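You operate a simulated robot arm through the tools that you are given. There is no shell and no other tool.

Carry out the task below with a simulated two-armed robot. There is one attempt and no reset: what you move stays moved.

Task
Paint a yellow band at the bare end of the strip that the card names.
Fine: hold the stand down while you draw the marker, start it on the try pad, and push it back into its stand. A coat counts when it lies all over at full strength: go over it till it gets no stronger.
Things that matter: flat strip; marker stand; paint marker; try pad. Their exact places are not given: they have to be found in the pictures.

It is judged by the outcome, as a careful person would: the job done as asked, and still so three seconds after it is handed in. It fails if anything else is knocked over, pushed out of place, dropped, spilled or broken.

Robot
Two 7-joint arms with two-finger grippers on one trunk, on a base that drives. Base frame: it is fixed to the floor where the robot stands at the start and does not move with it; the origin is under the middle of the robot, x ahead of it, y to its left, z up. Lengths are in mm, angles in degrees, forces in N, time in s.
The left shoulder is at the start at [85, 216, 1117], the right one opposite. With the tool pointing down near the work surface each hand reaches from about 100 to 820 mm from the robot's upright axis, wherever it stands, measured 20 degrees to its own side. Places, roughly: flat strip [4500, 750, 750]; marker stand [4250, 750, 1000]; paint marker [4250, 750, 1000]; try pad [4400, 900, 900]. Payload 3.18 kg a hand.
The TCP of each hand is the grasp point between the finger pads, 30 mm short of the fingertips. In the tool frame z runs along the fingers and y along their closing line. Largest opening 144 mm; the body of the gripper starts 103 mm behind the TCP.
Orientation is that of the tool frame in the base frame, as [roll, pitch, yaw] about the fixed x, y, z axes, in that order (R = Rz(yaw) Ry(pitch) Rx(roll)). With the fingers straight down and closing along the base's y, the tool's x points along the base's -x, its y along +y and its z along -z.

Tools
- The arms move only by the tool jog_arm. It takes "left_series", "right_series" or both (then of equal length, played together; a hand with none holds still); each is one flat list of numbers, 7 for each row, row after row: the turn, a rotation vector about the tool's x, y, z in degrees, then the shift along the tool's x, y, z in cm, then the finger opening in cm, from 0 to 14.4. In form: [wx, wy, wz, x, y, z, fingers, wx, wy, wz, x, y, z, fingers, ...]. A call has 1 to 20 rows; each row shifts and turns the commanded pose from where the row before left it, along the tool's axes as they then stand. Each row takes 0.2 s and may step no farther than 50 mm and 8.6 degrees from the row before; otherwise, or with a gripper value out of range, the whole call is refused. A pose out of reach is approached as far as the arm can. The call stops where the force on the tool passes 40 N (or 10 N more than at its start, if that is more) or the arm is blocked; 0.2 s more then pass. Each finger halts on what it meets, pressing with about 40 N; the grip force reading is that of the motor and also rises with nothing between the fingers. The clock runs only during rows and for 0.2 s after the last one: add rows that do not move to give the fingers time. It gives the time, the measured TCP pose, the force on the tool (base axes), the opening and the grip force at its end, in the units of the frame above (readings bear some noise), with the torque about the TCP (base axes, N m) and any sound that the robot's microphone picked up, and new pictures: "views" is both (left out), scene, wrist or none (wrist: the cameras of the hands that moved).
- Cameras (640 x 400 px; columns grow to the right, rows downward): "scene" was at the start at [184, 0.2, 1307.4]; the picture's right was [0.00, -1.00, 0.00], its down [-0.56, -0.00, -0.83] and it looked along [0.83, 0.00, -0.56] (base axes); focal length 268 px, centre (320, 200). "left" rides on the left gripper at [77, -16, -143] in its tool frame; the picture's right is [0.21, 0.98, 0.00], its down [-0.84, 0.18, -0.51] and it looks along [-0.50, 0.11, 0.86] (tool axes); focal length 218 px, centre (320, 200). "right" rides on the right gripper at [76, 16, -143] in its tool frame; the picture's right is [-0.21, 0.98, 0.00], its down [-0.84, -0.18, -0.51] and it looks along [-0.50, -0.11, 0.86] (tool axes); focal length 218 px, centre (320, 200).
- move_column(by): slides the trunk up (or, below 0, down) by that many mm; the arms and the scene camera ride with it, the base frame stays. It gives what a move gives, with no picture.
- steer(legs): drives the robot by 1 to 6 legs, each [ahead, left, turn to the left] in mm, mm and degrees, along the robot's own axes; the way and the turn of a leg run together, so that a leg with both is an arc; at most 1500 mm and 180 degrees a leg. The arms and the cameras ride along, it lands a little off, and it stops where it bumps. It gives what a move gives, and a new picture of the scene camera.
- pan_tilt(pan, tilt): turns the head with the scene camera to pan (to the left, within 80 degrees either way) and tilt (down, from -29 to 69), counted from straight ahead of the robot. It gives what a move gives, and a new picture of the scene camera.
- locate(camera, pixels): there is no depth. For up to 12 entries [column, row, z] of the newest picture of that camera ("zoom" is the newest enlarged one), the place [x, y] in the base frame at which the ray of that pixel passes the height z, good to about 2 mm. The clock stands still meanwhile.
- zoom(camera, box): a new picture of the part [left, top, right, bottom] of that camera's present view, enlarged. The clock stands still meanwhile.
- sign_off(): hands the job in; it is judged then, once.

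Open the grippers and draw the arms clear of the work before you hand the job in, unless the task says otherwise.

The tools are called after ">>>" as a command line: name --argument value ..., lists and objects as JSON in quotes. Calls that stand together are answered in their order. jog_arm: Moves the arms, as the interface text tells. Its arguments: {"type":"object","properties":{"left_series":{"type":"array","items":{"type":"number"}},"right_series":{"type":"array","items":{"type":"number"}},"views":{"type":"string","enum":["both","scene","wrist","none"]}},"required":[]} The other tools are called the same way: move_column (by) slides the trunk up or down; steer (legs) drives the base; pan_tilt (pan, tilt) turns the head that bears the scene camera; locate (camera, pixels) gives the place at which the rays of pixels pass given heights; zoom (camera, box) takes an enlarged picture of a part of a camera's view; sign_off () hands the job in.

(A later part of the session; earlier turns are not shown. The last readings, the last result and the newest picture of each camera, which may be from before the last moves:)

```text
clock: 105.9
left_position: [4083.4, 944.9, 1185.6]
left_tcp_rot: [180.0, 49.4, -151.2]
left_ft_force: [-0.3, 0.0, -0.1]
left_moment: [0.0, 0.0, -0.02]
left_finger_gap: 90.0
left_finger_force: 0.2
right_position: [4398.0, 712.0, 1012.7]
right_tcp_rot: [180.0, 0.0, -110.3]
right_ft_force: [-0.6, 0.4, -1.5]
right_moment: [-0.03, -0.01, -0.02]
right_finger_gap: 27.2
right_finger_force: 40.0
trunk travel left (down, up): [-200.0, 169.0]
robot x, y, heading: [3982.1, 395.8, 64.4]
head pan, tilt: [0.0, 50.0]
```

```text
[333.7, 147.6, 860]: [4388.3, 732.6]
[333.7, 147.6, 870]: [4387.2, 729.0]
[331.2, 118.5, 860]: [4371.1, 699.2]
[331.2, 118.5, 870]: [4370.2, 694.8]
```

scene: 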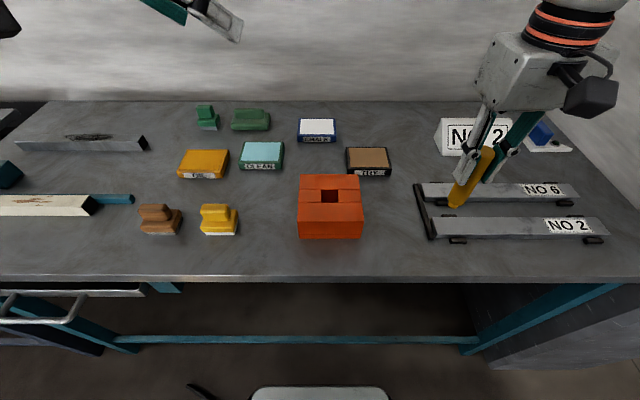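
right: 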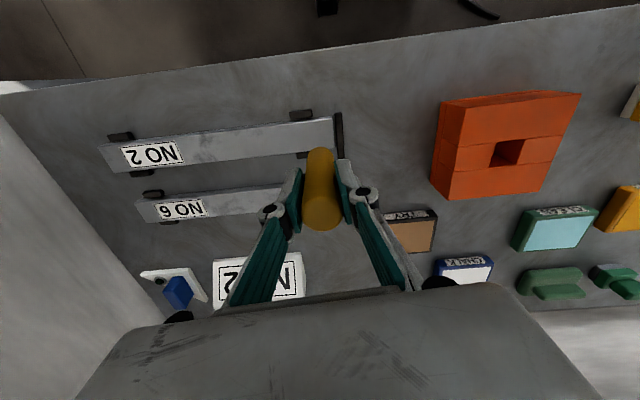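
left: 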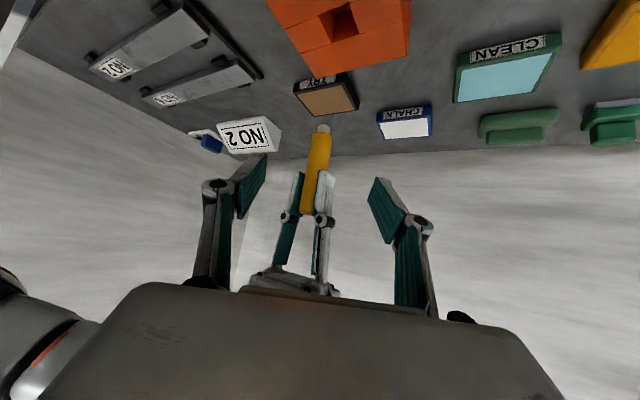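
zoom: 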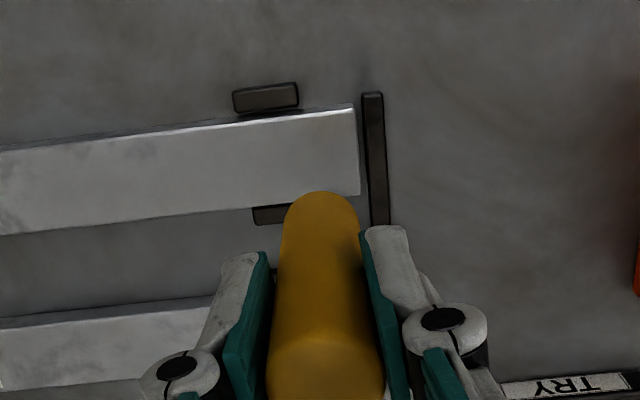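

The end corners come out at (4388,731.5) and (4371,697.3), top z≈866, width ≈38 mm. I place the nib 10 mm in from the end at mid-width and lower to just above the surface.

>>> jog_arm --right_series '[0, 0, 0, 0.51, 0.83, 0, 1, 0, 0, 0, 0, 0, 2, 1, 0, 0, 0, 0, 0, 1.6, 1, 0, 0, 0, 0, 0, 0, 1]' --views "wrist"

>>> zoom --camera "scene" --box '[390, 170, 500, 250]'

```text
clock: 106.9
left_position: [4084.8, 943.8, 1184.3]
left_tcp_rot: [180.0, 49.3, -151.2]
left_ft_force: [-0.1, 0.0, -0.7]
left_moment: [0.0, -0.02, -0.02]
left_finger_gap: 89.7
left_finger_force: 0.2
right_position: [4389.3, 709.4, 976.0]
right_tcp_rot: [-180.0, 0.2, -110.2]
right_ft_force: [-0.5, 0.3, -0.7]
right_moment: [-0.01, -0.03, 0.01]
right_finger_gap: 27.2
right_finger_force: 40.7
trunk travel left (down, up): [-200.0, 169.0]
robot x, y, heading: [3984.8, 393.2, 64.4]
head pan, tilt: [0.0, 50.0]
```

right: 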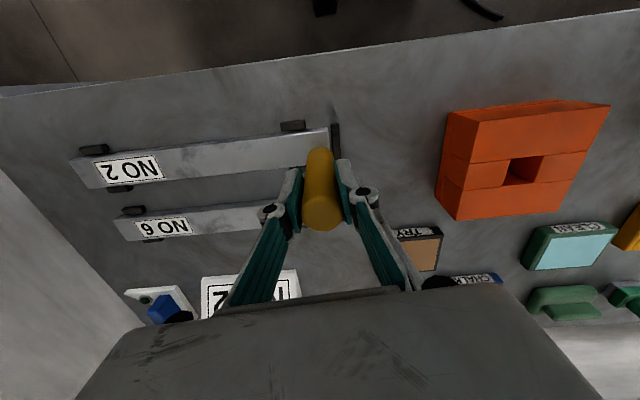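

```text
5.00 times, centred on (445, 210) of scene
```

zoom: 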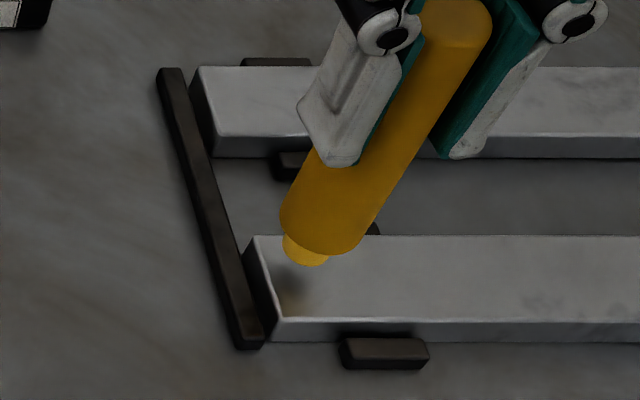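

The nib hovers over the end with its shadow at zoom (290,290). I go down in small steps until I feel light contact.

>>> jog_arm --right_series '[0, 0, 0, 0, 0, 0.3, 1, 0, 0, 0, 0, 0, 0.3, 1, 0, 0, 0, 0, 0, 0, 1]' --views "none"

```text
clock: 107.7
left_position: [4085.1, 944.1, 1186.0]
left_tcp_rot: [179.9, 49.4, -151.4]
left_ft_force: [1.4, -0.3, 0.1]
left_moment: [0.02, -0.01, 0.0]
left_finger_gap: 89.9
left_finger_force: 0.2
right_position: [4388.6, 709.9, 971.0]
right_tcp_rot: [180.0, 0.2, -110.4]
right_ft_force: [-0.2, 0.1, -0.6]
right_moment: [0.0, -0.01, -0.02]
right_finger_gap: 27.1
right_finger_force: 39.7
trunk travel left (down, up): [-200.0, 169.0]
robot x, y, heading: [3984.9, 394.9, 64.3]
head pan, tilt: [0.0, 50.0]
```

>>> jog_arm --right_series '[0, 0, 0, 0, 0, 0.2, 1, 0, 0, 0, 0, 0, 0.2, 1, 0, 0, 0, 0, 0, 0, 1]' --views "none"

```text
clock: 108.5
left_position: [4084.5, 945.3, 1184.5]
left_tcp_rot: [180.0, 49.4, -151.4]
left_ft_force: [0.2, 0.0, -0.3]
left_moment: [-0.02, 0.0, -0.01]
left_finger_gap: 90.1
left_finger_force: 0.1
right_position: [4388.6, 707.8, 966.4]
right_tcp_rot: [179.9, 0.2, -110.3]
right_ft_force: [1.7, 0.3, -0.8]
right_moment: [0.0, 0.0, 0.0]
right_finger_gap: 27.3
right_finger_force: 40.1
trunk travel left (down, up): [-200.0, 169.0]
robot x, y, heading: [3984.7, 393.2, 64.2]
head pan, tilt: [0.0, 50.0]
```

No contact yet at 966.4; I continue down in 1.5 mm rows.

>>> jog_arm --right_series '[0, 0, 0, 0, 0, 0.15, 1, 0, 0, 0, 0, 0, 0.15, 1, 0, 0, 0, 0, 0, 0, 1]' --views "none"

>>> zoom --camera "scene" --box '[400, 190, 480, 250]'

```text
clock: 109.3
left_position: [4084.1, 944.3, 1185.7]
left_tcp_rot: [179.9, 49.4, -151.2]
left_ft_force: [-0.6, 0.1, -0.2]
left_moment: [-0.01, 0.0, -0.01]
left_finger_gap: 90.0
left_finger_force: 0.0
right_position: [4388.5, 708.5, 966.0]
right_tcp_rot: [179.9, 0.3, -110.4]
right_ft_force: [-0.1, -0.9, 9.5]
right_moment: [0.0, -0.03, -0.01]
right_finger_gap: 27.2
right_finger_force: 40.3
trunk travel left (down, up): [-200.0, 169.0]
robot x, y, heading: [3984.5, 391.3, 64.3]
head pan, tilt: [0.0, 50.0]
```

```text
6.67 times, centred on (440, 220) of scene
```

zoom: 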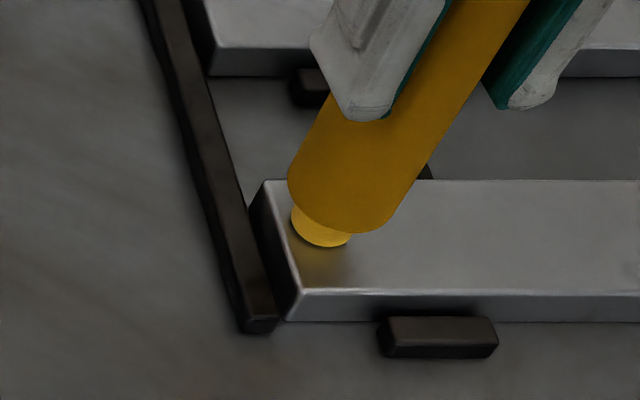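

Contact with 9.5 N at TCP z=966. I make a first stroke across the width: 12 mm away, 24 mm back, 12 mm to the middle, and look at the result.

>>> jog_arm --right_series '[0, 0, 0, -0.398, -0.037, -0.05, 1, 0, 0, 0, -0.398, -0.037, 0, 1, 0, 0, 0, -0.45, -0.041, 0, 1, 0, 0, 0, 0.398, 0.037, 0, 1, 0, 0, 0, 0.398, 0.037, 0, 1, 0, 0, 0, 0.398, 0.037, 0, 1, 0, 0, 0, 0.398, 0.037, 0, 1, 0, 0, 0, 0.398, 0.037, 0, 1, 0, 0, 0, 0.35, 0.03, 0, 1, 0, 0, 0, -0.398, -0.037, 0, 1, 0, 0, 0, -0.398, -0.037, 0, 1, 0, 0, 0, -0.3, -0.03, 0, 1, 0, 0, 0, 0, 0, 0, 1]' --views "wrist"

>>> zoom --camera "scene" --box '[400, 190, 480, 250]'

```text
clock: 112.1
left_position: [4083.3, 941.1, 1186.2]
left_tcp_rot: [179.9, 49.5, -151.3]
left_ft_force: [-1.5, -0.3, -0.5]
left_moment: [-0.01, 0.0, 0.01]
left_finger_gap: 89.9
left_finger_force: 0.1
right_position: [4387.1, 706.3, 966.3]
right_tcp_rot: [-180.0, 0.2, -110.4]
right_ft_force: [-5.5, -7.7, 21.2]
right_moment: [-0.7, 0.39, 0.0]
right_finger_gap: 27.3
right_finger_force: 40.4
trunk travel left (down, up): [-200.0, 169.0]
robot x, y, heading: [3984.2, 394.2, 64.6]
head pan, tilt: [0.0, 50.0]
```

right: 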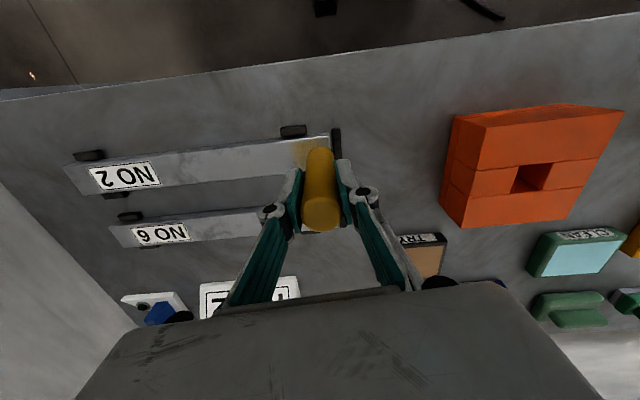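

```text
6.67 times, centred on (440, 220) of scene
```

zoom: 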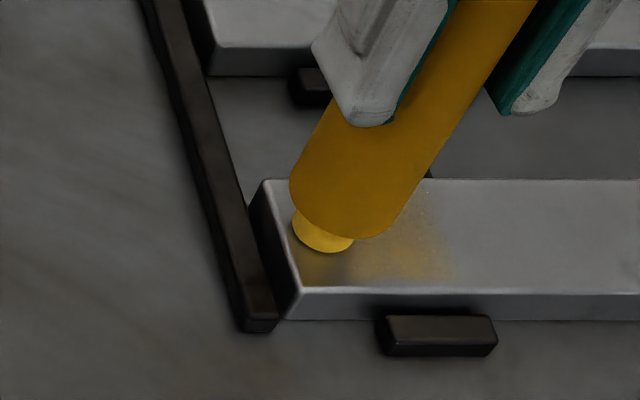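

A light yellow coat already shows, from the end to about zoom x≈455, over the full width. I locate that right boundary to learn the band's extent.

>>> locate --camera "zoom" --pixels '[[455, 240, 866], [445, 275, 866], [430, 185, 866], [283, 240, 866], [268, 182, 866], [300, 290, 866]]'

>>> zoom --camera "right" --box '[250, 100, 370, 180]'

```text
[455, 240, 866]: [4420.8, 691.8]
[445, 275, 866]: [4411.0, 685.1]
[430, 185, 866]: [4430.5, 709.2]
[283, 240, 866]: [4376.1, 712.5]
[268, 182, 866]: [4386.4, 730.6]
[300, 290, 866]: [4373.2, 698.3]
```

```text
5.00 times, centred on (310, 140) of right
```

zoom: 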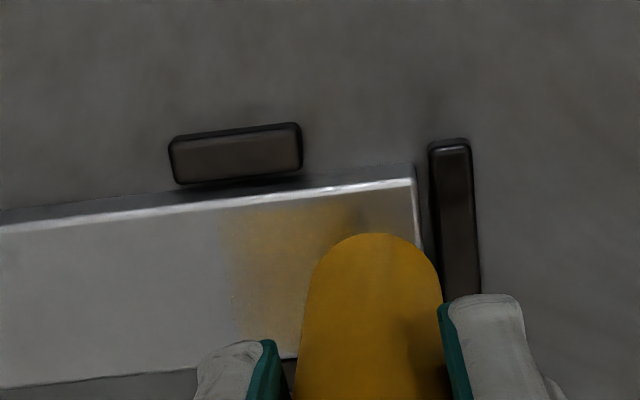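

The coat's outline in the right view spans zoom x≈225 to 355; I locate those points to compare with the nib position.

>>> locate --camera "zoom" --pixels '[[225, 260, 866], [240, 330, 866], [222, 215, 866], [355, 215, 866], [410, 185, 866], [300, 215, 866]]'

>>> zoom --camera "right" --box '[280, 120, 344, 160]'

```text
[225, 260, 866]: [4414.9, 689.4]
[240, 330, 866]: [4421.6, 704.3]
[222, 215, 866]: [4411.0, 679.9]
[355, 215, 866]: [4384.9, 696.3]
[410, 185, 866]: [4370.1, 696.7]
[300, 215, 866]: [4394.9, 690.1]
```

```text
10.00 times, centred on (312, 140) of right
```

zoom: 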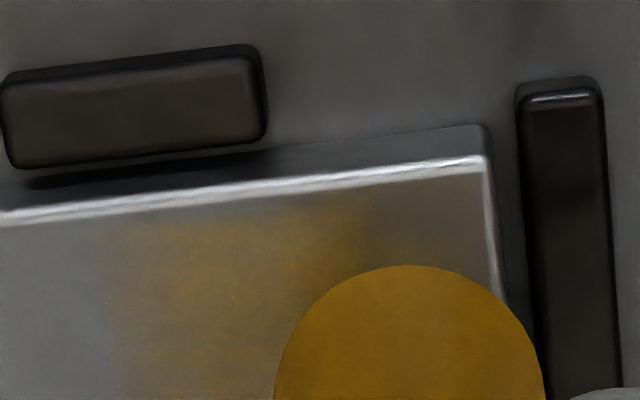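

The coat seems to cover a zone from the end to roughly 43 mm in. I ease the pressure by 2 mm and raster the zone along the strip: lines at three offsets from near edge to mid-width.

>>> jog_arm --right_series '[0, 0, 0, 0.433, 0.211, -0.2, 1, 0, 0, 0, 0.433, 0.211, 0, 1, 0, 0, 0, 0.059, -0.637, 0, 1, 0, 0, 0, 0.059, -0.637, 0, 1, 0, 0, 0, 0.059, -0.637, 0, 1, 0, 0, 0, 0.059, -0.637, 0, 1, 0, 0, 0, 0.059, -0.637, 0, 1, 0, 0, 0, -0.647, -0.06, 0, 1, 0, 0, 0, -0.059, 0.637, 0, 1, 0, 0, 0, -0.059, 0.637, 0, 1, 0, 0, 0, -0.059, 0.637, 0, 1, 0, 0, 0, -0.059, 0.637, 0, 1, 0, 0, 0, -0.059, 0.637, 0, 1, 0, 0, 0, -0.647, -0.06, 0, 1, 0, 0, 0, 0.059, -0.637, 0, 1, 0, 0, 0, 0.059, -0.637, 0, 1, 0, 0, 0, 0.059, -0.637, 0, 1, 0, 0, 0, 0.059, -0.637, 0, 1, 0, 0, 0, 0.059, -0.637, 0, 1, 0, 0, 0, 0, 0, 0, 1]' --views "wrist"

>>> zoom --camera "scene" --box '[400, 190, 480, 250]'

```text
clock: 116.3
left_position: [4084.4, 944.4, 1185.4]
left_tcp_rot: [-180.0, 49.4, -151.2]
left_ft_force: [0.2, 1.3, 0.5]
left_moment: [0.04, 0.0, 0.0]
left_finger_gap: 89.8
left_finger_force: 0.0
right_position: [4417.8, 699.4, 967.5]
right_tcp_rot: [179.9, 0.2, -110.3]
right_ft_force: [0.1, 0.7, -1.5]
right_moment: [0.0, 0.0, 0.01]
right_finger_gap: 26.7
right_finger_force: 39.7
trunk travel left (down, up): [-200.0, 169.0]
robot x, y, heading: [3985.7, 393.0, 64.5]
head pan, tilt: [0.0, 50.0]
```

right: 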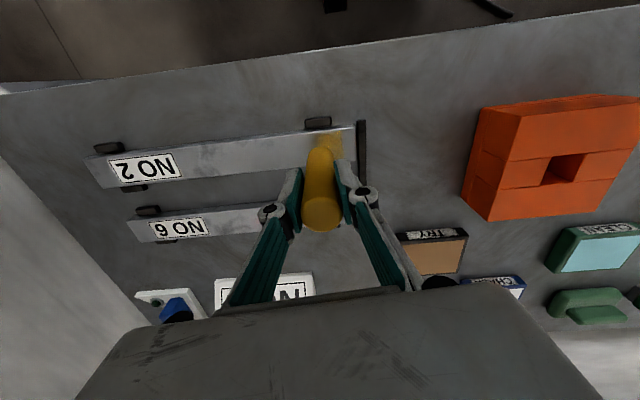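

```text
6.67 times, centred on (440, 220) of scene
```

zoom: 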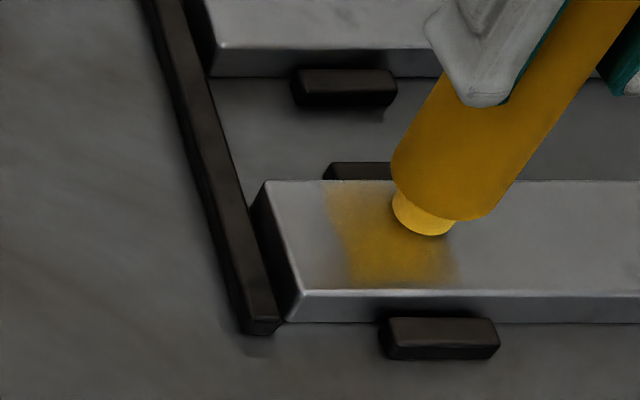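

The coat now shows clearly as a patch from zoom x≈325-345 to ≈455, leaving a bare piece at the very end; contact was lost at the end of the call (no force at z=967.5). I locate the patch's edges.

>>> locate --camera "zoom" --pixels '[[325, 185, 866], [335, 235, 866], [347, 285, 866], [458, 275, 866], [440, 250, 866], [270, 182, 866], [300, 290, 866], [425, 230, 866]]'

>>> zoom --camera "right" --box '[270, 100, 390, 180]'

```text
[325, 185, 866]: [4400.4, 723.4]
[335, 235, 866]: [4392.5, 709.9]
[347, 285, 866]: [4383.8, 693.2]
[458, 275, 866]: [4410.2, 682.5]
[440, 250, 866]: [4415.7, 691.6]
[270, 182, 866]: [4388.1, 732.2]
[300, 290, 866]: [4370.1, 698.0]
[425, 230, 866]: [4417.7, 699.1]
```

```text
5.00 times, centred on (330, 140) of right
```

zoom: 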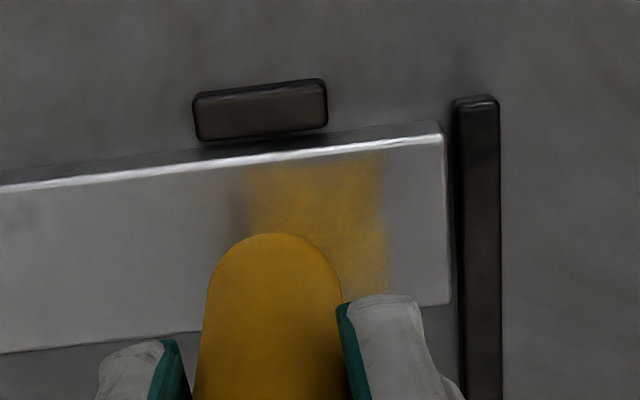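

The band zone is clear: full width, from about 14 to 42 mm in from the end, coating uniformly as I go over it. I lower 3 mm to regain contact and raster within that zone over the far half and middle.

>>> jog_arm --right_series '[0, 0, 0, 0, 0, 0.3, 1, 0, 0, 0, -0.512, 0.103, 0, 1, 0, 0, 0, -0.512, 0.103, 0, 1, 0, 0, 0, -0.046, 0.498, 0, 1, 0, 0, 0, -0.046, 0.498, 0, 1, 0, 0, 0, -0.046, 0.498, 0, 1, 0, 0, 0, -0.046, 0.498, 0, 1, 0, 0, 0, 0.647, 0.06, 0, 1, 0, 0, 0, 0.046, -0.498, 0, 1, 0, 0, 0, 0.046, -0.498, 0, 1, 0, 0, 0, 0.046, -0.498, 0, 1, 0, 0, 0, 0.046, -0.498, 0, 1, 0, 0, 0, 0.647, 0.06, 0, 1, 0, 0, 0, -0.046, 0.498, 0, 1, 0, 0, 0, -0.046, 0.498, 0, 1, 0, 0, 0, -0.046, 0.498, 0, 1, 0, 0, 0, -0.046, 0.498, 0, 1, 0, 0, 0, 0, 0, 0, 1]' --views "wrist"

>>> zoom --camera "scene" --box '[400, 190, 480, 250]'

>>> zoom --camera "right" --box '[270, 100, 390, 180]'

```text
clock: 120.1
left_position: [4084.4, 943.1, 1185.8]
left_tcp_rot: [179.9, 49.4, -151.2]
left_ft_force: [-0.1, -0.1, -0.4]
left_moment: [-0.02, -0.01, -0.03]
left_finger_gap: 89.8
left_finger_force: 0.0
right_position: [4393.4, 707.5, 964.9]
right_tcp_rot: [179.9, 0.2, -110.3]
right_ft_force: [4.4, -3.5, 13.7]
right_moment: [-0.18, -0.31, -0.05]
right_finger_gap: 26.4
right_finger_force: 39.6
trunk travel left (down, up): [-200.0, 169.0]
robot x, y, heading: [3985.8, 392.1, 64.6]
head pan, tilt: [0.0, 50.0]
```

right: 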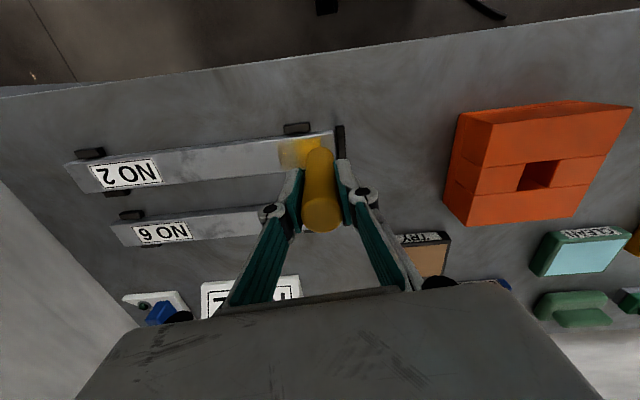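

```text
6.67 times, centred on (440, 220) of scene
```

zoom: 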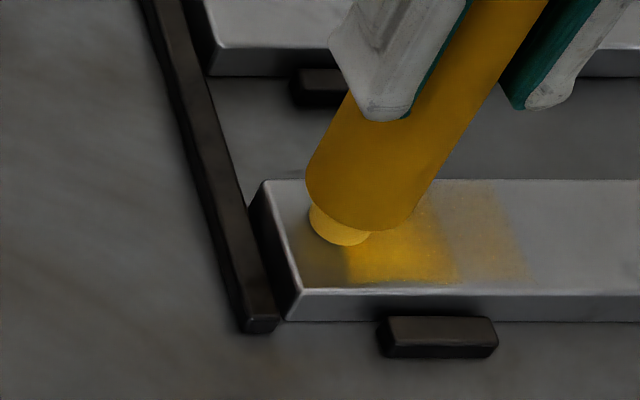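

```text
5.00 times, centred on (330, 140) of right
```

zoom: 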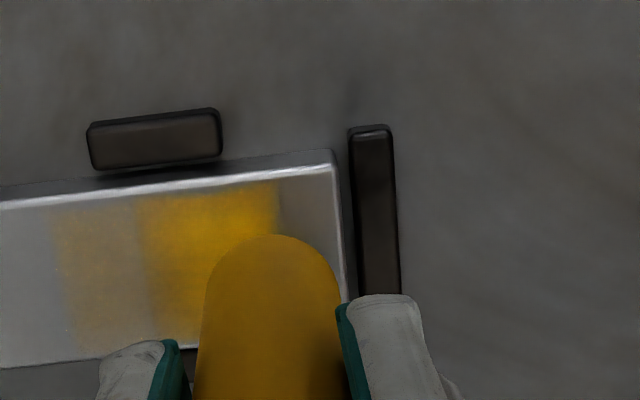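

The zone near the nib is getting stronger yellow and a fainter patch has appeared farther right. I lift the marker and move it aside to see the whole strip end unobstructed.

>>> jog_arm --right_series '[0, 0, 0, 0, 0, -2, 1, 0, 0, 0, 0, 0, -3, 1, 0, 0, 0, -4, -0.4, 0, 1, 0, 0, 0, -4, -0.4, 0, 1, 0, 0, 0, 0, 0, 0, 1]' --views "both"

>>> zoom --camera "scene" --box '[410, 200, 490, 250]'

>>> zoom --camera "right" --box '[230, 60, 390, 160]'

```text
clock: 121.3
left_position: [4084.5, 943.1, 1186.0]
left_tcp_rot: [179.9, 49.4, -151.3]
left_ft_force: [0.8, -0.7, 0.0]
left_moment: [0.0, -0.02, 0.0]
left_finger_gap: 89.9
left_finger_force: 0.0
right_position: [4430.6, 780.7, 1014.8]
right_tcp_rot: [179.9, 0.1, -110.3]
right_ft_force: [-0.1, -0.1, -1.1]
right_moment: [0.02, -0.01, -0.01]
right_finger_gap: 26.9
right_finger_force: 39.7
trunk travel left (down, up): [-200.0, 169.0]
robot x, y, heading: [3987.6, 392.5, 64.6]
head pan, tilt: [0.0, 50.0]
```

scene: 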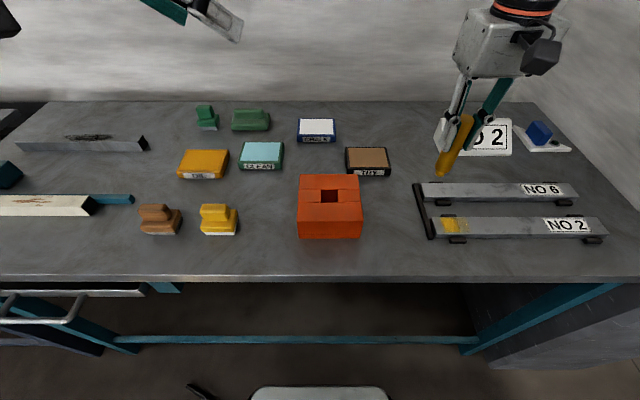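
right: 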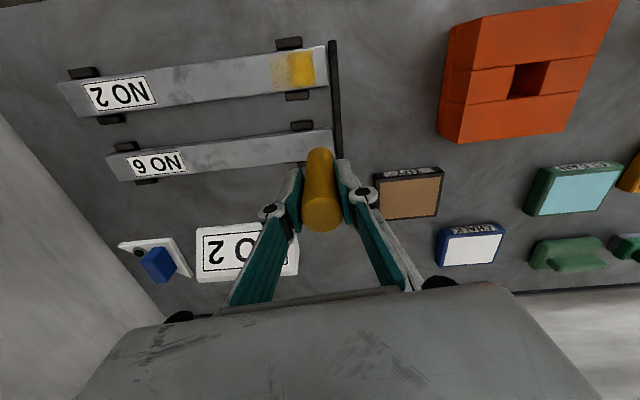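

```text
8.00 times, centred on (450, 225) of scene
```

zoom: 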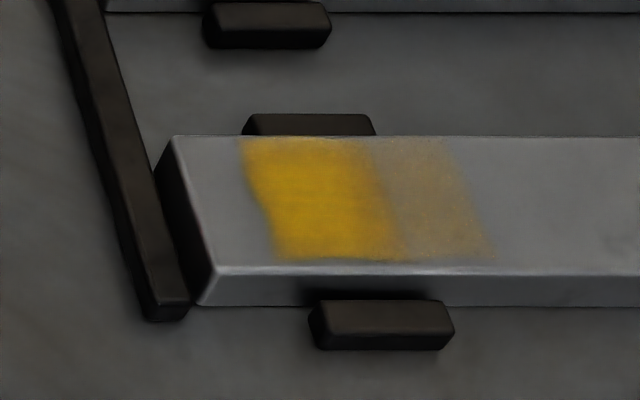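

```text
4.00 times, centred on (310, 110) of right
```

zoom: 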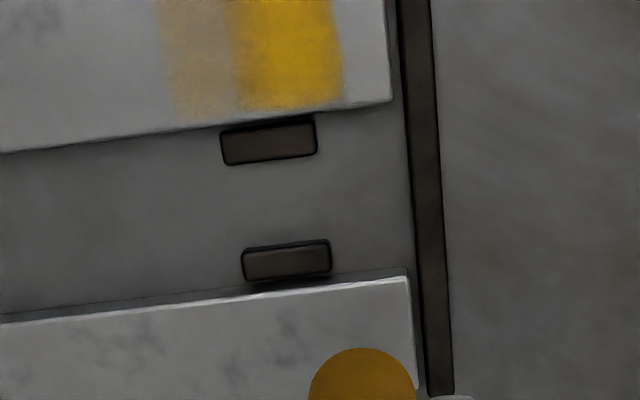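

Unobstructed: bright band from zoom x≈250-275 to ≈390, a lighter patch to ≈480, and the first piece at the end still bare. I locate these edges.

>>> locate --camera "scene" --pixels '[[431.9, 216.9, 866], [437.1, 233.5, 866], [440.4, 217.5, 866], [444.4, 232.5, 866], [456.9, 220, 866], [460, 232.5, 866], [466.9, 217.5, 866], [471.9, 232.5, 866]]'

```text
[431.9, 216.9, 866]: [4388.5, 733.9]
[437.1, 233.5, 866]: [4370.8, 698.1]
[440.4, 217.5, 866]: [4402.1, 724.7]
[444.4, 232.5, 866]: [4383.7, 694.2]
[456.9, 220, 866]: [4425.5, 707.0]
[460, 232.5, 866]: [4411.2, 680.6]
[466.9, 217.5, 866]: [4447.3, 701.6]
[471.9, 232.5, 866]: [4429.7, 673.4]
```

Only two patches have taken paint: 14-44 mm from the end (strong) and 44-65 mm (faint); the last 14 mm stays grey though the nib went there. I dab the nib at about 5.5 mm from the end to learn whether that piece takes paint.

>>> jog_arm --right_series '[0, 0, 0, 4.02, 0.975, 0, 1, 0, 0, 0, 4.02, 0.975, 0, 1, 0, 0, 0, 0, 0, 2.4, 1, 0, 0, 0, 0, 0, 2.2, 1, 0, 0, 0, 0, 0, 0.2, 1, 0, 0, 0, 0, 0, 0, 1]' --views "none"

```text
clock: 122.7
left_position: [4084.1, 943.9, 1185.2]
left_tcp_rot: [179.8, 49.4, -151.2]
left_ft_force: [1.0, -0.8, 0.1]
left_moment: [0.01, -0.01, 0.01]
left_finger_gap: 89.7
left_finger_force: 0.2
right_position: [4382.2, 711.0, 966.5]
right_tcp_rot: [179.9, 0.2, -110.3]
right_ft_force: [-1.1, -0.5, -0.3]
right_moment: [0.01, 0.0, 0.0]
right_finger_gap: 26.8
right_finger_force: 39.4
trunk travel left (down, up): [-200.0, 169.0]
robot x, y, heading: [3983.1, 393.6, 64.2]
head pan, tilt: [0.0, 50.0]
```

At 966.5 no contact yet, nib 4 mm from the end. I shift 1.5 mm inward and go down 2.5 mm.

>>> jog_arm --right_series '[0, 0, 0, 0.014, -0.15, 0.1, 1, 0, 0, 0, 0, 0, 0.15, 1, 0, 0, 0, 0, 0, 0, 1]' --views "none"

>>> zoom --camera "scene" --box '[410, 200, 490, 250]'

```text
clock: 123.5
left_position: [4083.4, 943.1, 1186.0]
left_tcp_rot: [179.9, 49.4, -151.3]
left_ft_force: [-0.4, -0.5, 0.1]
left_moment: [-0.02, 0.01, -0.03]
left_finger_gap: 89.8
left_finger_force: 0.0
right_position: [4384.5, 709.5, 965.1]
right_tcp_rot: [179.8, 0.3, -110.5]
right_ft_force: [1.7, -0.5, 9.9]
right_moment: [0.0, -0.1, 0.01]
right_finger_gap: 26.8
right_finger_force: 40.6
trunk travel left (down, up): [-200.0, 169.0]
robot x, y, heading: [3987.0, 388.6, 64.3]
head pan, tilt: [0.0, 50.0]
```

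```text
8.00 times, centred on (450, 225) of scene
```

zoom: 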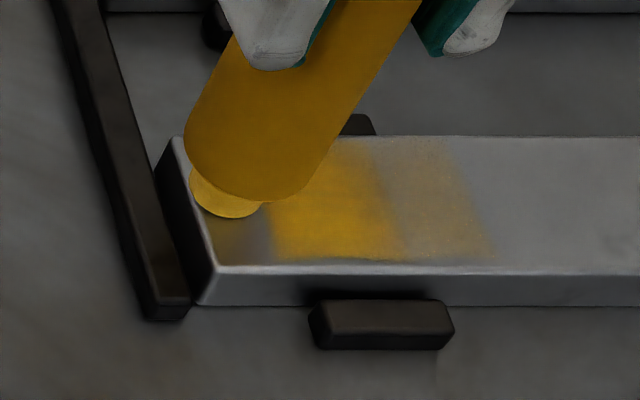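

In contact with 10 N right at the end. I rub ±6 mm across and then lift away to look.

>>> jog_arm --right_series '[0, 0, 0, -0.3, -0.028, 0, 1, 0, 0, 0, -0.3, -0.028, 0, 1, 0, 0, 0, 0.3, 0.028, 0, 1, 0, 0, 0, 0.3, 0.028, 0, 1, 0, 0, 0, 0.3, 0.028, 0, 1, 0, 0, 0, 0.3, 0.028, 0, 1, 0, 0, 0, -0.3, -0.028, 0, 1, 0, 0, 0, -0.3, -0.028, 0, 1, 0, 0, 0, 0, 0, -1, 1, 0, 0, 0, 0, 0, -2.5, 1, 0, 0, 0, -4, -0.4, 0, 1, 0, 0, 0, -4, -0.4, 0, 1, 0, 0, 0, 0, 0, 0, 1]' --views "none"

>>> zoom --camera "scene" --box '[410, 200, 490, 250]'

```text
clock: 126.3
left_position: [4084.4, 943.6, 1185.4]
left_tcp_rot: [179.9, 49.4, -151.3]
left_ft_force: [-0.5, 0.0, -0.2]
left_moment: [0.01, 0.01, 0.0]
left_finger_gap: 90.0
left_finger_force: 0.1
right_position: [4421.1, 780.9, 999.6]
right_tcp_rot: [179.9, 0.2, -110.4]
right_ft_force: [-0.4, 0.3, -0.8]
right_moment: [0.01, -0.02, -0.01]
right_finger_gap: 26.6
right_finger_force: 40.0
trunk travel left (down, up): [-200.0, 169.0]
robot x, y, heading: [3985.0, 394.8, 64.4]
head pan, tilt: [0.0, 50.0]
```

```text
8.00 times, centred on (450, 225) of scene
```

zoom: 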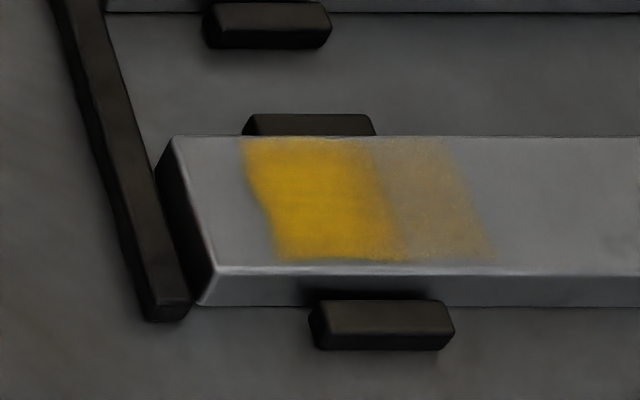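

The last 14 mm at the end does not take paint and the strong patch is unchanged. I take a fresh wrist picture to measure the patch edges precisely from above.

>>> jog_arm --right_series '[0, 0, 0, -1, 0, -2, 1, 0, 0, 0, 0, 0, 0, 1]' --views "wrist"

>>> zoom --camera "right" --box '[220, 20, 348, 100]'

```text
clock: 126.9
left_position: [4084.7, 944.1, 1185.4]
left_tcp_rot: [180.0, 49.3, -151.4]
left_ft_force: [-0.2, 0.3, 0.5]
left_moment: [-0.01, -0.01, 0.02]
left_finger_gap: 90.1
left_finger_force: 0.0
right_position: [4424.8, 788.8, 1019.1]
right_tcp_rot: [179.8, 0.1, -110.3]
right_ft_force: [0.6, -0.5, -1.2]
right_moment: [0.0, 0.02, -0.03]
right_finger_gap: 26.5
right_finger_force: 39.6
trunk travel left (down, up): [-200.0, 169.0]
robot x, y, heading: [3984.2, 389.5, 64.7]
head pan, tilt: [0.0, 50.0]
```

right: 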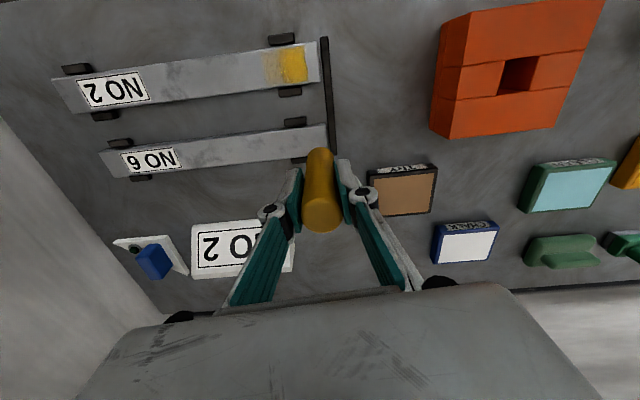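

```text
5.00 times, centred on (284, 60) of right
```

zoom: 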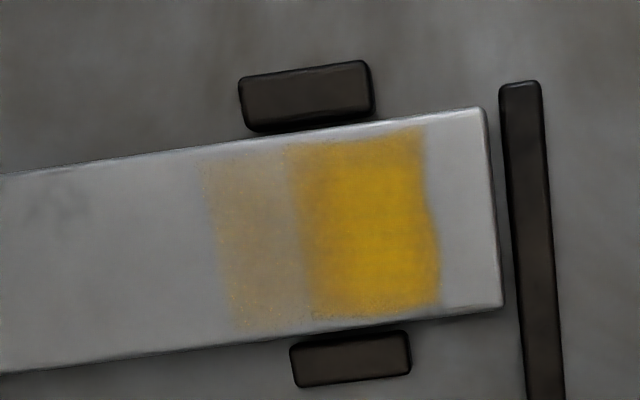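

I locate the patch boundaries along the strip's middle in this top view.

>>> locate --camera "zoom" --pixels '[[485, 108, 866], [502, 305, 866], [427, 130, 866], [440, 300, 866], [288, 150, 866], [315, 315, 866], [203, 165, 866], [235, 325, 866], [240, 100, 860], [373, 80, 860]]'

```text
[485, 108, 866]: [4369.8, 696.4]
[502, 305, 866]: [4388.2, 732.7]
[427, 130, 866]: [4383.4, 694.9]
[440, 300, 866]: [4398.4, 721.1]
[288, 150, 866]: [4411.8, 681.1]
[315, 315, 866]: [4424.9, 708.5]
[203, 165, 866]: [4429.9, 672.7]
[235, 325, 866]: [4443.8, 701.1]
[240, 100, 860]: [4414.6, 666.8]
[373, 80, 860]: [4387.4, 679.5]
```

So the target band is the 30 mm zone from 14 to 44 mm; beyond it (44-64) got a faint overrun that I must not add to. I return over the zone's middle, nib kept between s≈17 and 34 mm, and lower to just above contact.

>>> jog_arm --right_series '[0, 0, 0, 4.37, -0.135, 0, 1, 0, 0, 0, 4.37, -0.135, 0, 1, 0, 0, 0, 0, 0, 2.6, 1, 0, 0, 0, 0, 0, 2.5, 1, 0, 0, 0, 0, 0, 0, 1]' --views "none"

```text
clock: 128.1
left_position: [4084.6, 943.5, 1184.9]
left_tcp_rot: [180.0, 49.4, -151.2]
left_ft_force: [-0.2, 0.2, 0.1]
left_moment: [0.02, 0.01, 0.01]
left_finger_gap: 89.6
left_finger_force: 0.0
right_position: [4397.0, 707.9, 967.0]
right_tcp_rot: [179.8, 0.2, -110.3]
right_ft_force: [0.5, 0.2, -0.4]
right_moment: [0.0, 0.01, -0.01]
right_finger_gap: 26.8
right_finger_force: 40.4
trunk travel left (down, up): [-200.0, 169.0]
robot x, y, heading: [3985.4, 393.6, 64.6]
head pan, tilt: [0.0, 50.0]
```

Nib over s≈19 mm, mid-width. I press down 3 mm and make slow cross strokes over the full width at s≈19, 24 and 29 mm.

>>> jog_arm --right_series '[0, 0, 0, 0, 0, 0.3, 1, 0, 0, 0, -0.508, -0.047, 0, 1, 0, 0, 0, -0.508, -0.047, 0, 1, 0, 0, 0, 0.478, 0.044, 0, 1, 0, 0, 0, 0.478, 0.044, 0, 1, 0, 0, 0, 0.478, 0.044, 0, 1, 0, 0, 0, 0.478, 0.044, 0, 1, 0, 0, 0, 0.478, 0.044, 0, 1, 0, 0, 0, 0.046, -0.498, 0, 1, 0, 0, 0, -0.478, -0.044, 0, 1, 0, 0, 0, -0.478, -0.044, 0, 1, 0, 0, 0, -0.478, -0.044, 0, 1, 0, 0, 0, -0.478, -0.044, 0, 1, 0, 0, 0, -0.478, -0.044, 0, 1, 0, 0, 0, 0.046, -0.498, 0, 1, 0, 0, 0, 0.478, 0.044, 0, 1, 0, 0, 0, 0.478, 0.044, 0, 1, 0, 0, 0, 0.478, 0.044, 0, 1, 0, 0, 0, 0.478, 0.044, 0, 1, 0, 0, 0, 0.478, 0.044, 0, 1]' --views "none"

>>> zoom --camera "scene" --box '[410, 200, 490, 250]'

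```text
clock: 132.3
left_position: [4084.4, 944.5, 1185.7]
left_tcp_rot: [180.0, 49.4, -151.2]
left_ft_force: [0.3, -0.3, 0.0]
left_moment: [-0.01, 0.0, -0.01]
left_finger_gap: 89.9
left_finger_force: 0.0
right_position: [4399.1, 692.4, 963.6]
right_tcp_rot: [179.9, 0.3, -110.2]
right_ft_force: [1.2, 2.3, 5.4]
right_moment: [0.17, -0.06, 0.01]
right_finger_gap: 26.5
right_finger_force: 40.3
trunk travel left (down, up): [-200.0, 169.0]
robot x, y, heading: [3986.3, 390.1, 64.5]
head pan, tilt: [0.0, 50.0]
```

```text
8.00 times, centred on (450, 225) of scene
```

zoom: 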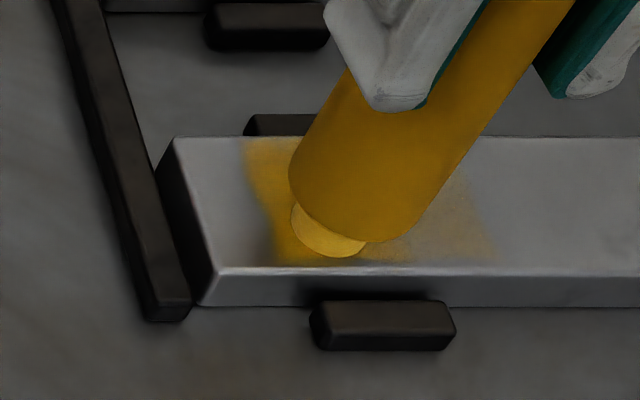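

Contact held (5 N). I continue the cross strokes at s≈33, 26 and 19 mm, pressing 0.5 mm more.

>>> jog_arm --right_series '[0, 0, 0, 0.046, -0.498, 0.05, 1, 0, 0, 0, -0.478, -0.044, 0, 1, 0, 0, 0, -0.478, -0.044, 0, 1, 0, 0, 0, -0.478, -0.044, 0, 1, 0, 0, 0, -0.478, -0.044, 0, 1, 0, 0, 0, -0.45, -0.044, 0, 1, 0, 0, 0, -0.032, 0.349, 0, 1, 0, 0, 0, -0.032, 0.349, 0, 1, 0, 0, 0, 0.478, 0.044, 0, 1, 0, 0, 0, 0.478, 0.044, 0, 1, 0, 0, 0, 0.478, 0.044, 0, 1, 0, 0, 0, 0.478, 0.044, 0, 1, 0, 0, 0, 0.45, 0.044, 0, 1, 0, 0, 0, -0.032, 0.349, 0, 1, 0, 0, 0, -0.032, 0.349, 0, 1, 0, 0, 0, -0.478, -0.044, 0, 1, 0, 0, 0, -0.478, -0.044, 0, 1, 0, 0, 0, -0.478, -0.044, 0, 1, 0, 0, 0, -0.478, -0.044, 0, 1, 0, 0, 0, -0.45, -0.044, 0, 1]' --views "none"

>>> zoom --camera "scene" --box '[410, 200, 490, 250]'

```text
clock: 136.5
left_position: [4083.7, 943.7, 1185.9]
left_tcp_rot: [179.9, 49.4, -151.3]
left_ft_force: [0.1, -0.3, 0.1]
left_moment: [-0.03, 0.01, -0.02]
left_finger_gap: 89.9
left_finger_force: 0.1
right_position: [4402.1, 716.3, 965.0]
right_tcp_rot: [180.0, 0.2, -110.4]
right_ft_force: [-2.3, -3.5, 11.6]
right_moment: [-0.24, 0.21, -0.04]
right_finger_gap: 26.6
right_finger_force: 40.2
trunk travel left (down, up): [-200.0, 169.0]
robot x, y, heading: [3977.0, 391.5, 64.6]
head pan, tilt: [0.0, 50.0]
```

```text
8.00 times, centred on (450, 225) of scene
```

zoom: 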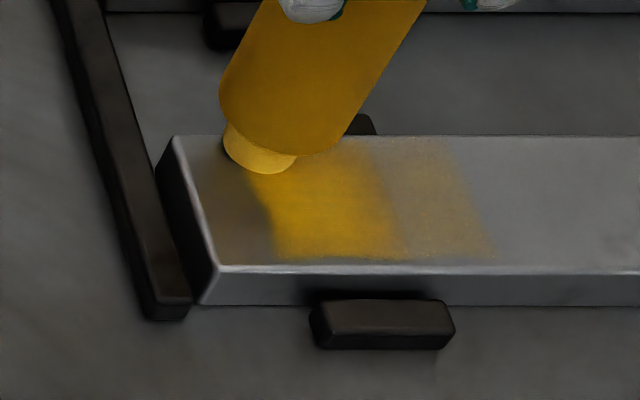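

Contact good (12 N). One more round of cross strokes at s≈20, 25, 30 mm.

>>> jog_arm --right_series '[0, 0, 0, 0.478, 0.044, 0, 1, 0, 0, 0, 0.478, 0.044, 0, 1, 0, 0, 0, 0.478, 0.044, 0, 1, 0, 0, 0, 0.478, 0.044, 0, 1, 0, 0, 0, 0.45, 0.044, 0, 1, 0, 0, 0, 0.046, -0.498, 0, 1, 0, 0, 0, -0.478, -0.044, 0, 1, 0, 0, 0, -0.478, -0.044, 0, 1, 0, 0, 0, -0.478, -0.044, 0, 1, 0, 0, 0, -0.478, -0.044, 0, 1, 0, 0, 0, -0.45, -0.044, 0, 1, 0, 0, 0, 0.046, -0.498, 0, 1, 0, 0, 0, 0.478, 0.044, 0, 1, 0, 0, 0, 0.478, 0.044, 0, 1, 0, 0, 0, 0.478, 0.044, 0, 1, 0, 0, 0, 0.478, 0.044, 0, 1, 0, 0, 0, 0.45, 0.044, 0, 1, 0, 0, 0, 0.03, -0.3, 0, 1, 0, 0, 0, -0.478, -0.044, 0, 1, 0, 0, 0, -0.478, -0.044, 0, 1]' --views "none"

>>> jog_arm --right_series '[0, 0, 0, -0.478, -0.044, 0, 1, 0, 0, 0, -0.478, -0.044, 0, 1, 0, 0, 0, -0.45, -0.044, 0, 1, 0, 0, 0, 0, 0, -1, 1, 0, 0, 0, 0, 0, -3, 1, 0, 0, 0, -4, -0.4, 0, 1, 0, 0, 0, -4, -0.4, 0, 1, 0, 0, 0, 0, 0, 0, 1]' --views "wrist"

>>> zoom --camera "scene" --box '[410, 200, 490, 250]'

>>> zoom --camera "right" --box '[220, 20, 348, 100]'

```text
clock: 140.7
left_position: [4085.5, 943.4, 1185.3]
left_tcp_rot: [179.9, 49.3, -151.3]
left_ft_force: [-0.5, -0.8, -0.8]
left_moment: [-0.02, -0.02, 0.05]
left_finger_gap: 89.9
left_finger_force: 0.0
right_position: [4406.3, 697.4, 964.7]
right_tcp_rot: [180.0, 0.1, -110.4]
right_ft_force: [-1.8, -3.2, 8.5]
right_moment: [-0.35, 0.09, -0.01]
right_finger_gap: 26.9
right_finger_force: 39.5
trunk travel left (down, up): [-200.0, 169.0]
robot x, y, heading: [3983.0, 395.6, 64.3]
head pan, tilt: [0.0, 50.0]
```

```text
clock: 142.5
left_position: [4085.3, 944.0, 1186.4]
left_tcp_rot: [179.8, 49.4, -151.3]
left_ft_force: [-0.1, -1.0, -0.2]
left_moment: [0.02, -0.01, 0.04]
left_finger_gap: 90.2
left_finger_force: 0.2
right_position: [4447.6, 783.0, 1003.7]
right_tcp_rot: [180.0, 0.2, -110.3]
right_ft_force: [-0.1, 0.1, -0.2]
right_moment: [0.04, 0.02, 0.01]
right_finger_gap: 26.5
right_finger_force: 39.3
trunk travel left (down, up): [-200.0, 169.0]
robot x, y, heading: [3983.9, 393.1, 64.5]
head pan, tilt: [0.0, 50.0]
```

right: 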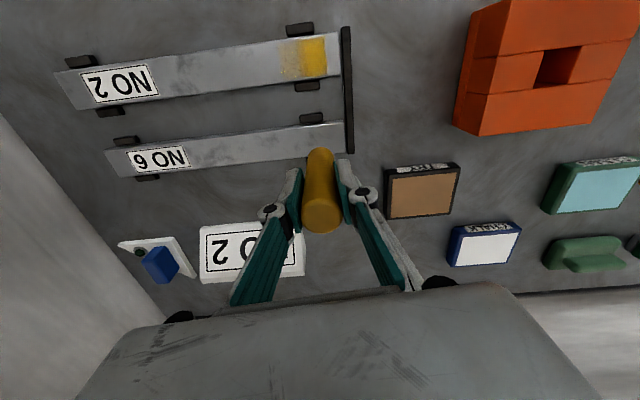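

```text
8.00 times, centred on (450, 225) of scene
```

zoom: 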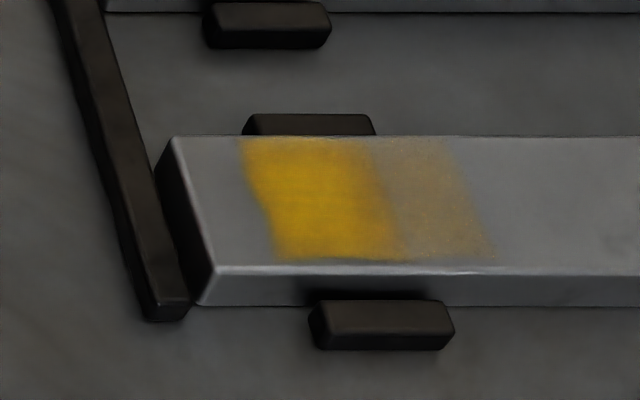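

```text
5.00 times, centred on (284, 60) of right
```

zoom: 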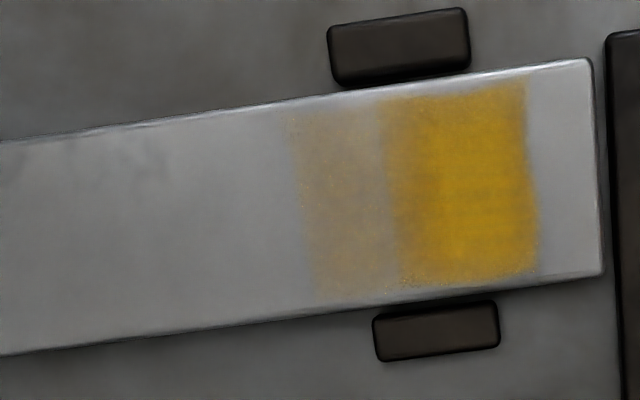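

The strong patch looks unchanged in strength after another full round. I zoom in much closer on both patches to see how the coat is structured.

>>> zoom --camera "right" --box '[270, 30, 342, 82]'

>>> zoom --camera "scene" --box '[430, 210, 480, 240]'

```text
7.69 times, centred on (306, 56) of right
```

zoom: 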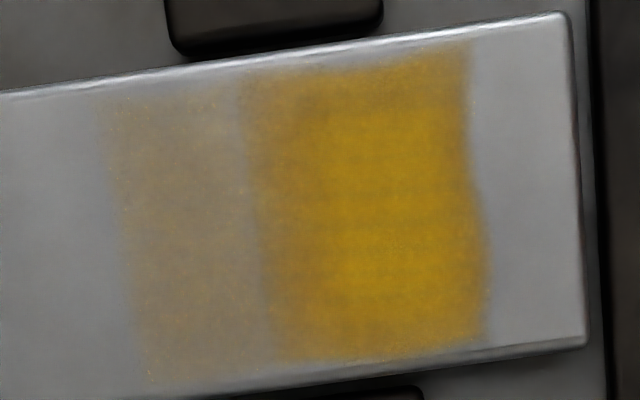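

```text
12.80 times, centred on (455, 225) of scene
```

zoom: 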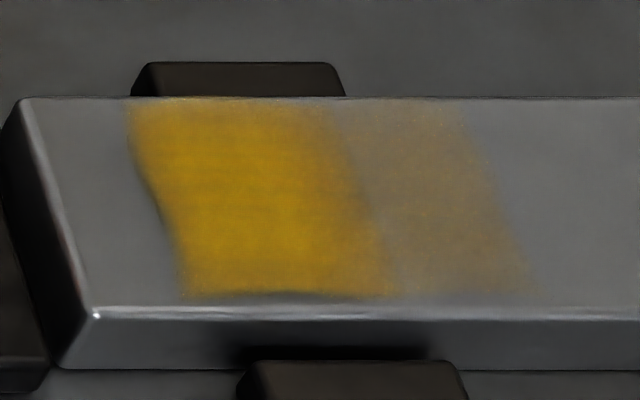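

The far patch's faint coat fits a small overrun (nib reached ≈49 mm), while the band's mean strength shows as one colour; the strip's 41-44 mm fringe may still be thin. I bring the nib over s≈34.5 mm at the far edge, just above contact, and check its position.

>>> jog_arm --right_series '[0, 0, 0, 3.915, 0.25, 0, 1, 0, 0, 0, 3.915, 0.25, 0, 1, 0, 0, 0, 0, 0, 2, 1, 0, 0, 0, 0, 0, 1.6, 1, 0, 0, 0, 0, 0, 0, 1]' --views "none"

>>> zoom --camera "scene" --box '[430, 200, 480, 240]'

```text
clock: 143.7
left_position: [4083.8, 944.1, 1186.7]
left_tcp_rot: [180.0, 49.4, -151.3]
left_ft_force: [-0.3, 0.3, 0.1]
left_moment: [0.0, -0.01, 0.02]
left_finger_gap: 90.2
left_finger_force: 0.0
right_position: [4417.1, 710.7, 968.2]
right_tcp_rot: [179.9, 0.1, -110.4]
right_ft_force: [-0.6, -0.3, -0.6]
right_moment: [0.03, -0.03, 0.03]
right_finger_gap: 26.5
right_finger_force: 39.6
trunk travel left (down, up): [-200.0, 169.0]
robot x, y, heading: [3986.9, 389.4, 64.3]
head pan, tilt: [0.0, 50.0]
```

```text
10.00 times, centred on (455, 220) of scene
```

zoom: 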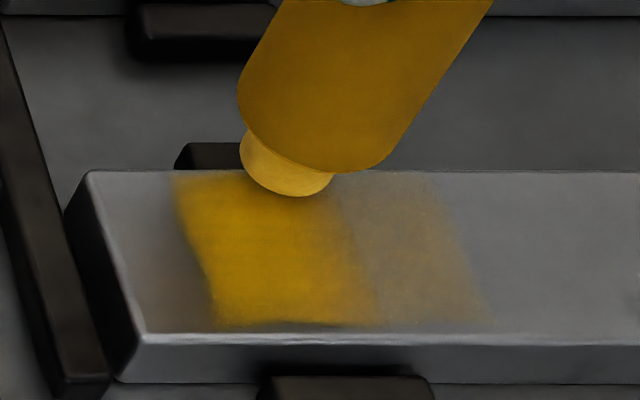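

The nib's right rim (333,185) sits right at the band's inner boundary (335). I shift 1 mm toward the end, press down, and stroke across at s≈35 to the near edge and back, then run along the far edge toward s≈18.

>>> jog_arm --right_series '[0, 0, 0, -0.009, 0.1, 0.4, 1, 0, 0, 0, 0.431, 0.04, 0, 1, 0, 0, 0, 0.431, 0.04, 0, 1, 0, 0, 0, 0.431, 0.04, 0, 1, 0, 0, 0, 0.431, 0.04, 0, 1, 0, 0, 0, 0.431, 0.04, 0, 1, 0, 0, 0, 0.431, 0.04, 0, 1, 0, 0, 0, -0.431, -0.04, 0, 1, 0, 0, 0, -0.431, -0.04, 0, 1, 0, 0, 0, -0.431, -0.04, 0, 1, 0, 0, 0, -0.431, -0.04, 0, 1, 0, 0, 0, -0.431, -0.04, 0, 1, 0, 0, 0, -0.431, -0.04, 0, 1, 0, 0, 0, -0.039, 0.423, 0, 1, 0, 0, 0, -0.039, 0.423, 0, 1, 0, 0, 0, -0.039, 0.423, 0, 1, 0, 0, 0, -0.039, 0.423, 0, 1]' --views "none"

>>> zoom --camera "scene" --box '[430, 200, 480, 240]'

```text
clock: 147.3
left_position: [4082.3, 944.3, 1186.2]
left_tcp_rot: [-180.0, 49.4, -151.3]
left_ft_force: [-1.2, 0.0, -0.3]
left_moment: [0.0, -0.02, 0.02]
left_finger_gap: 90.0
left_finger_force: 0.1
right_position: [4400.3, 719.4, 964.8]
right_tcp_rot: [179.9, 0.2, -110.3]
right_ft_force: [2.6, -1.5, 8.1]
right_moment: [-0.07, -0.22, 0.0]
right_finger_gap: 26.6
right_finger_force: 39.9
trunk travel left (down, up): [-200.0, 169.0]
robot x, y, heading: [3985.8, 390.8, 64.4]
head pan, tilt: [0.0, 50.0]
```

```text
10.00 times, centred on (455, 220) of scene
```

zoom: 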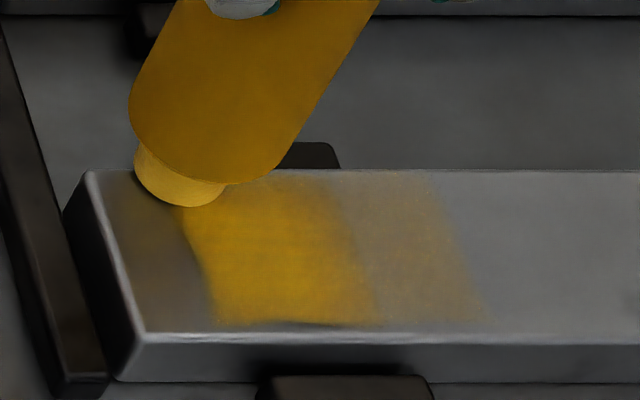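

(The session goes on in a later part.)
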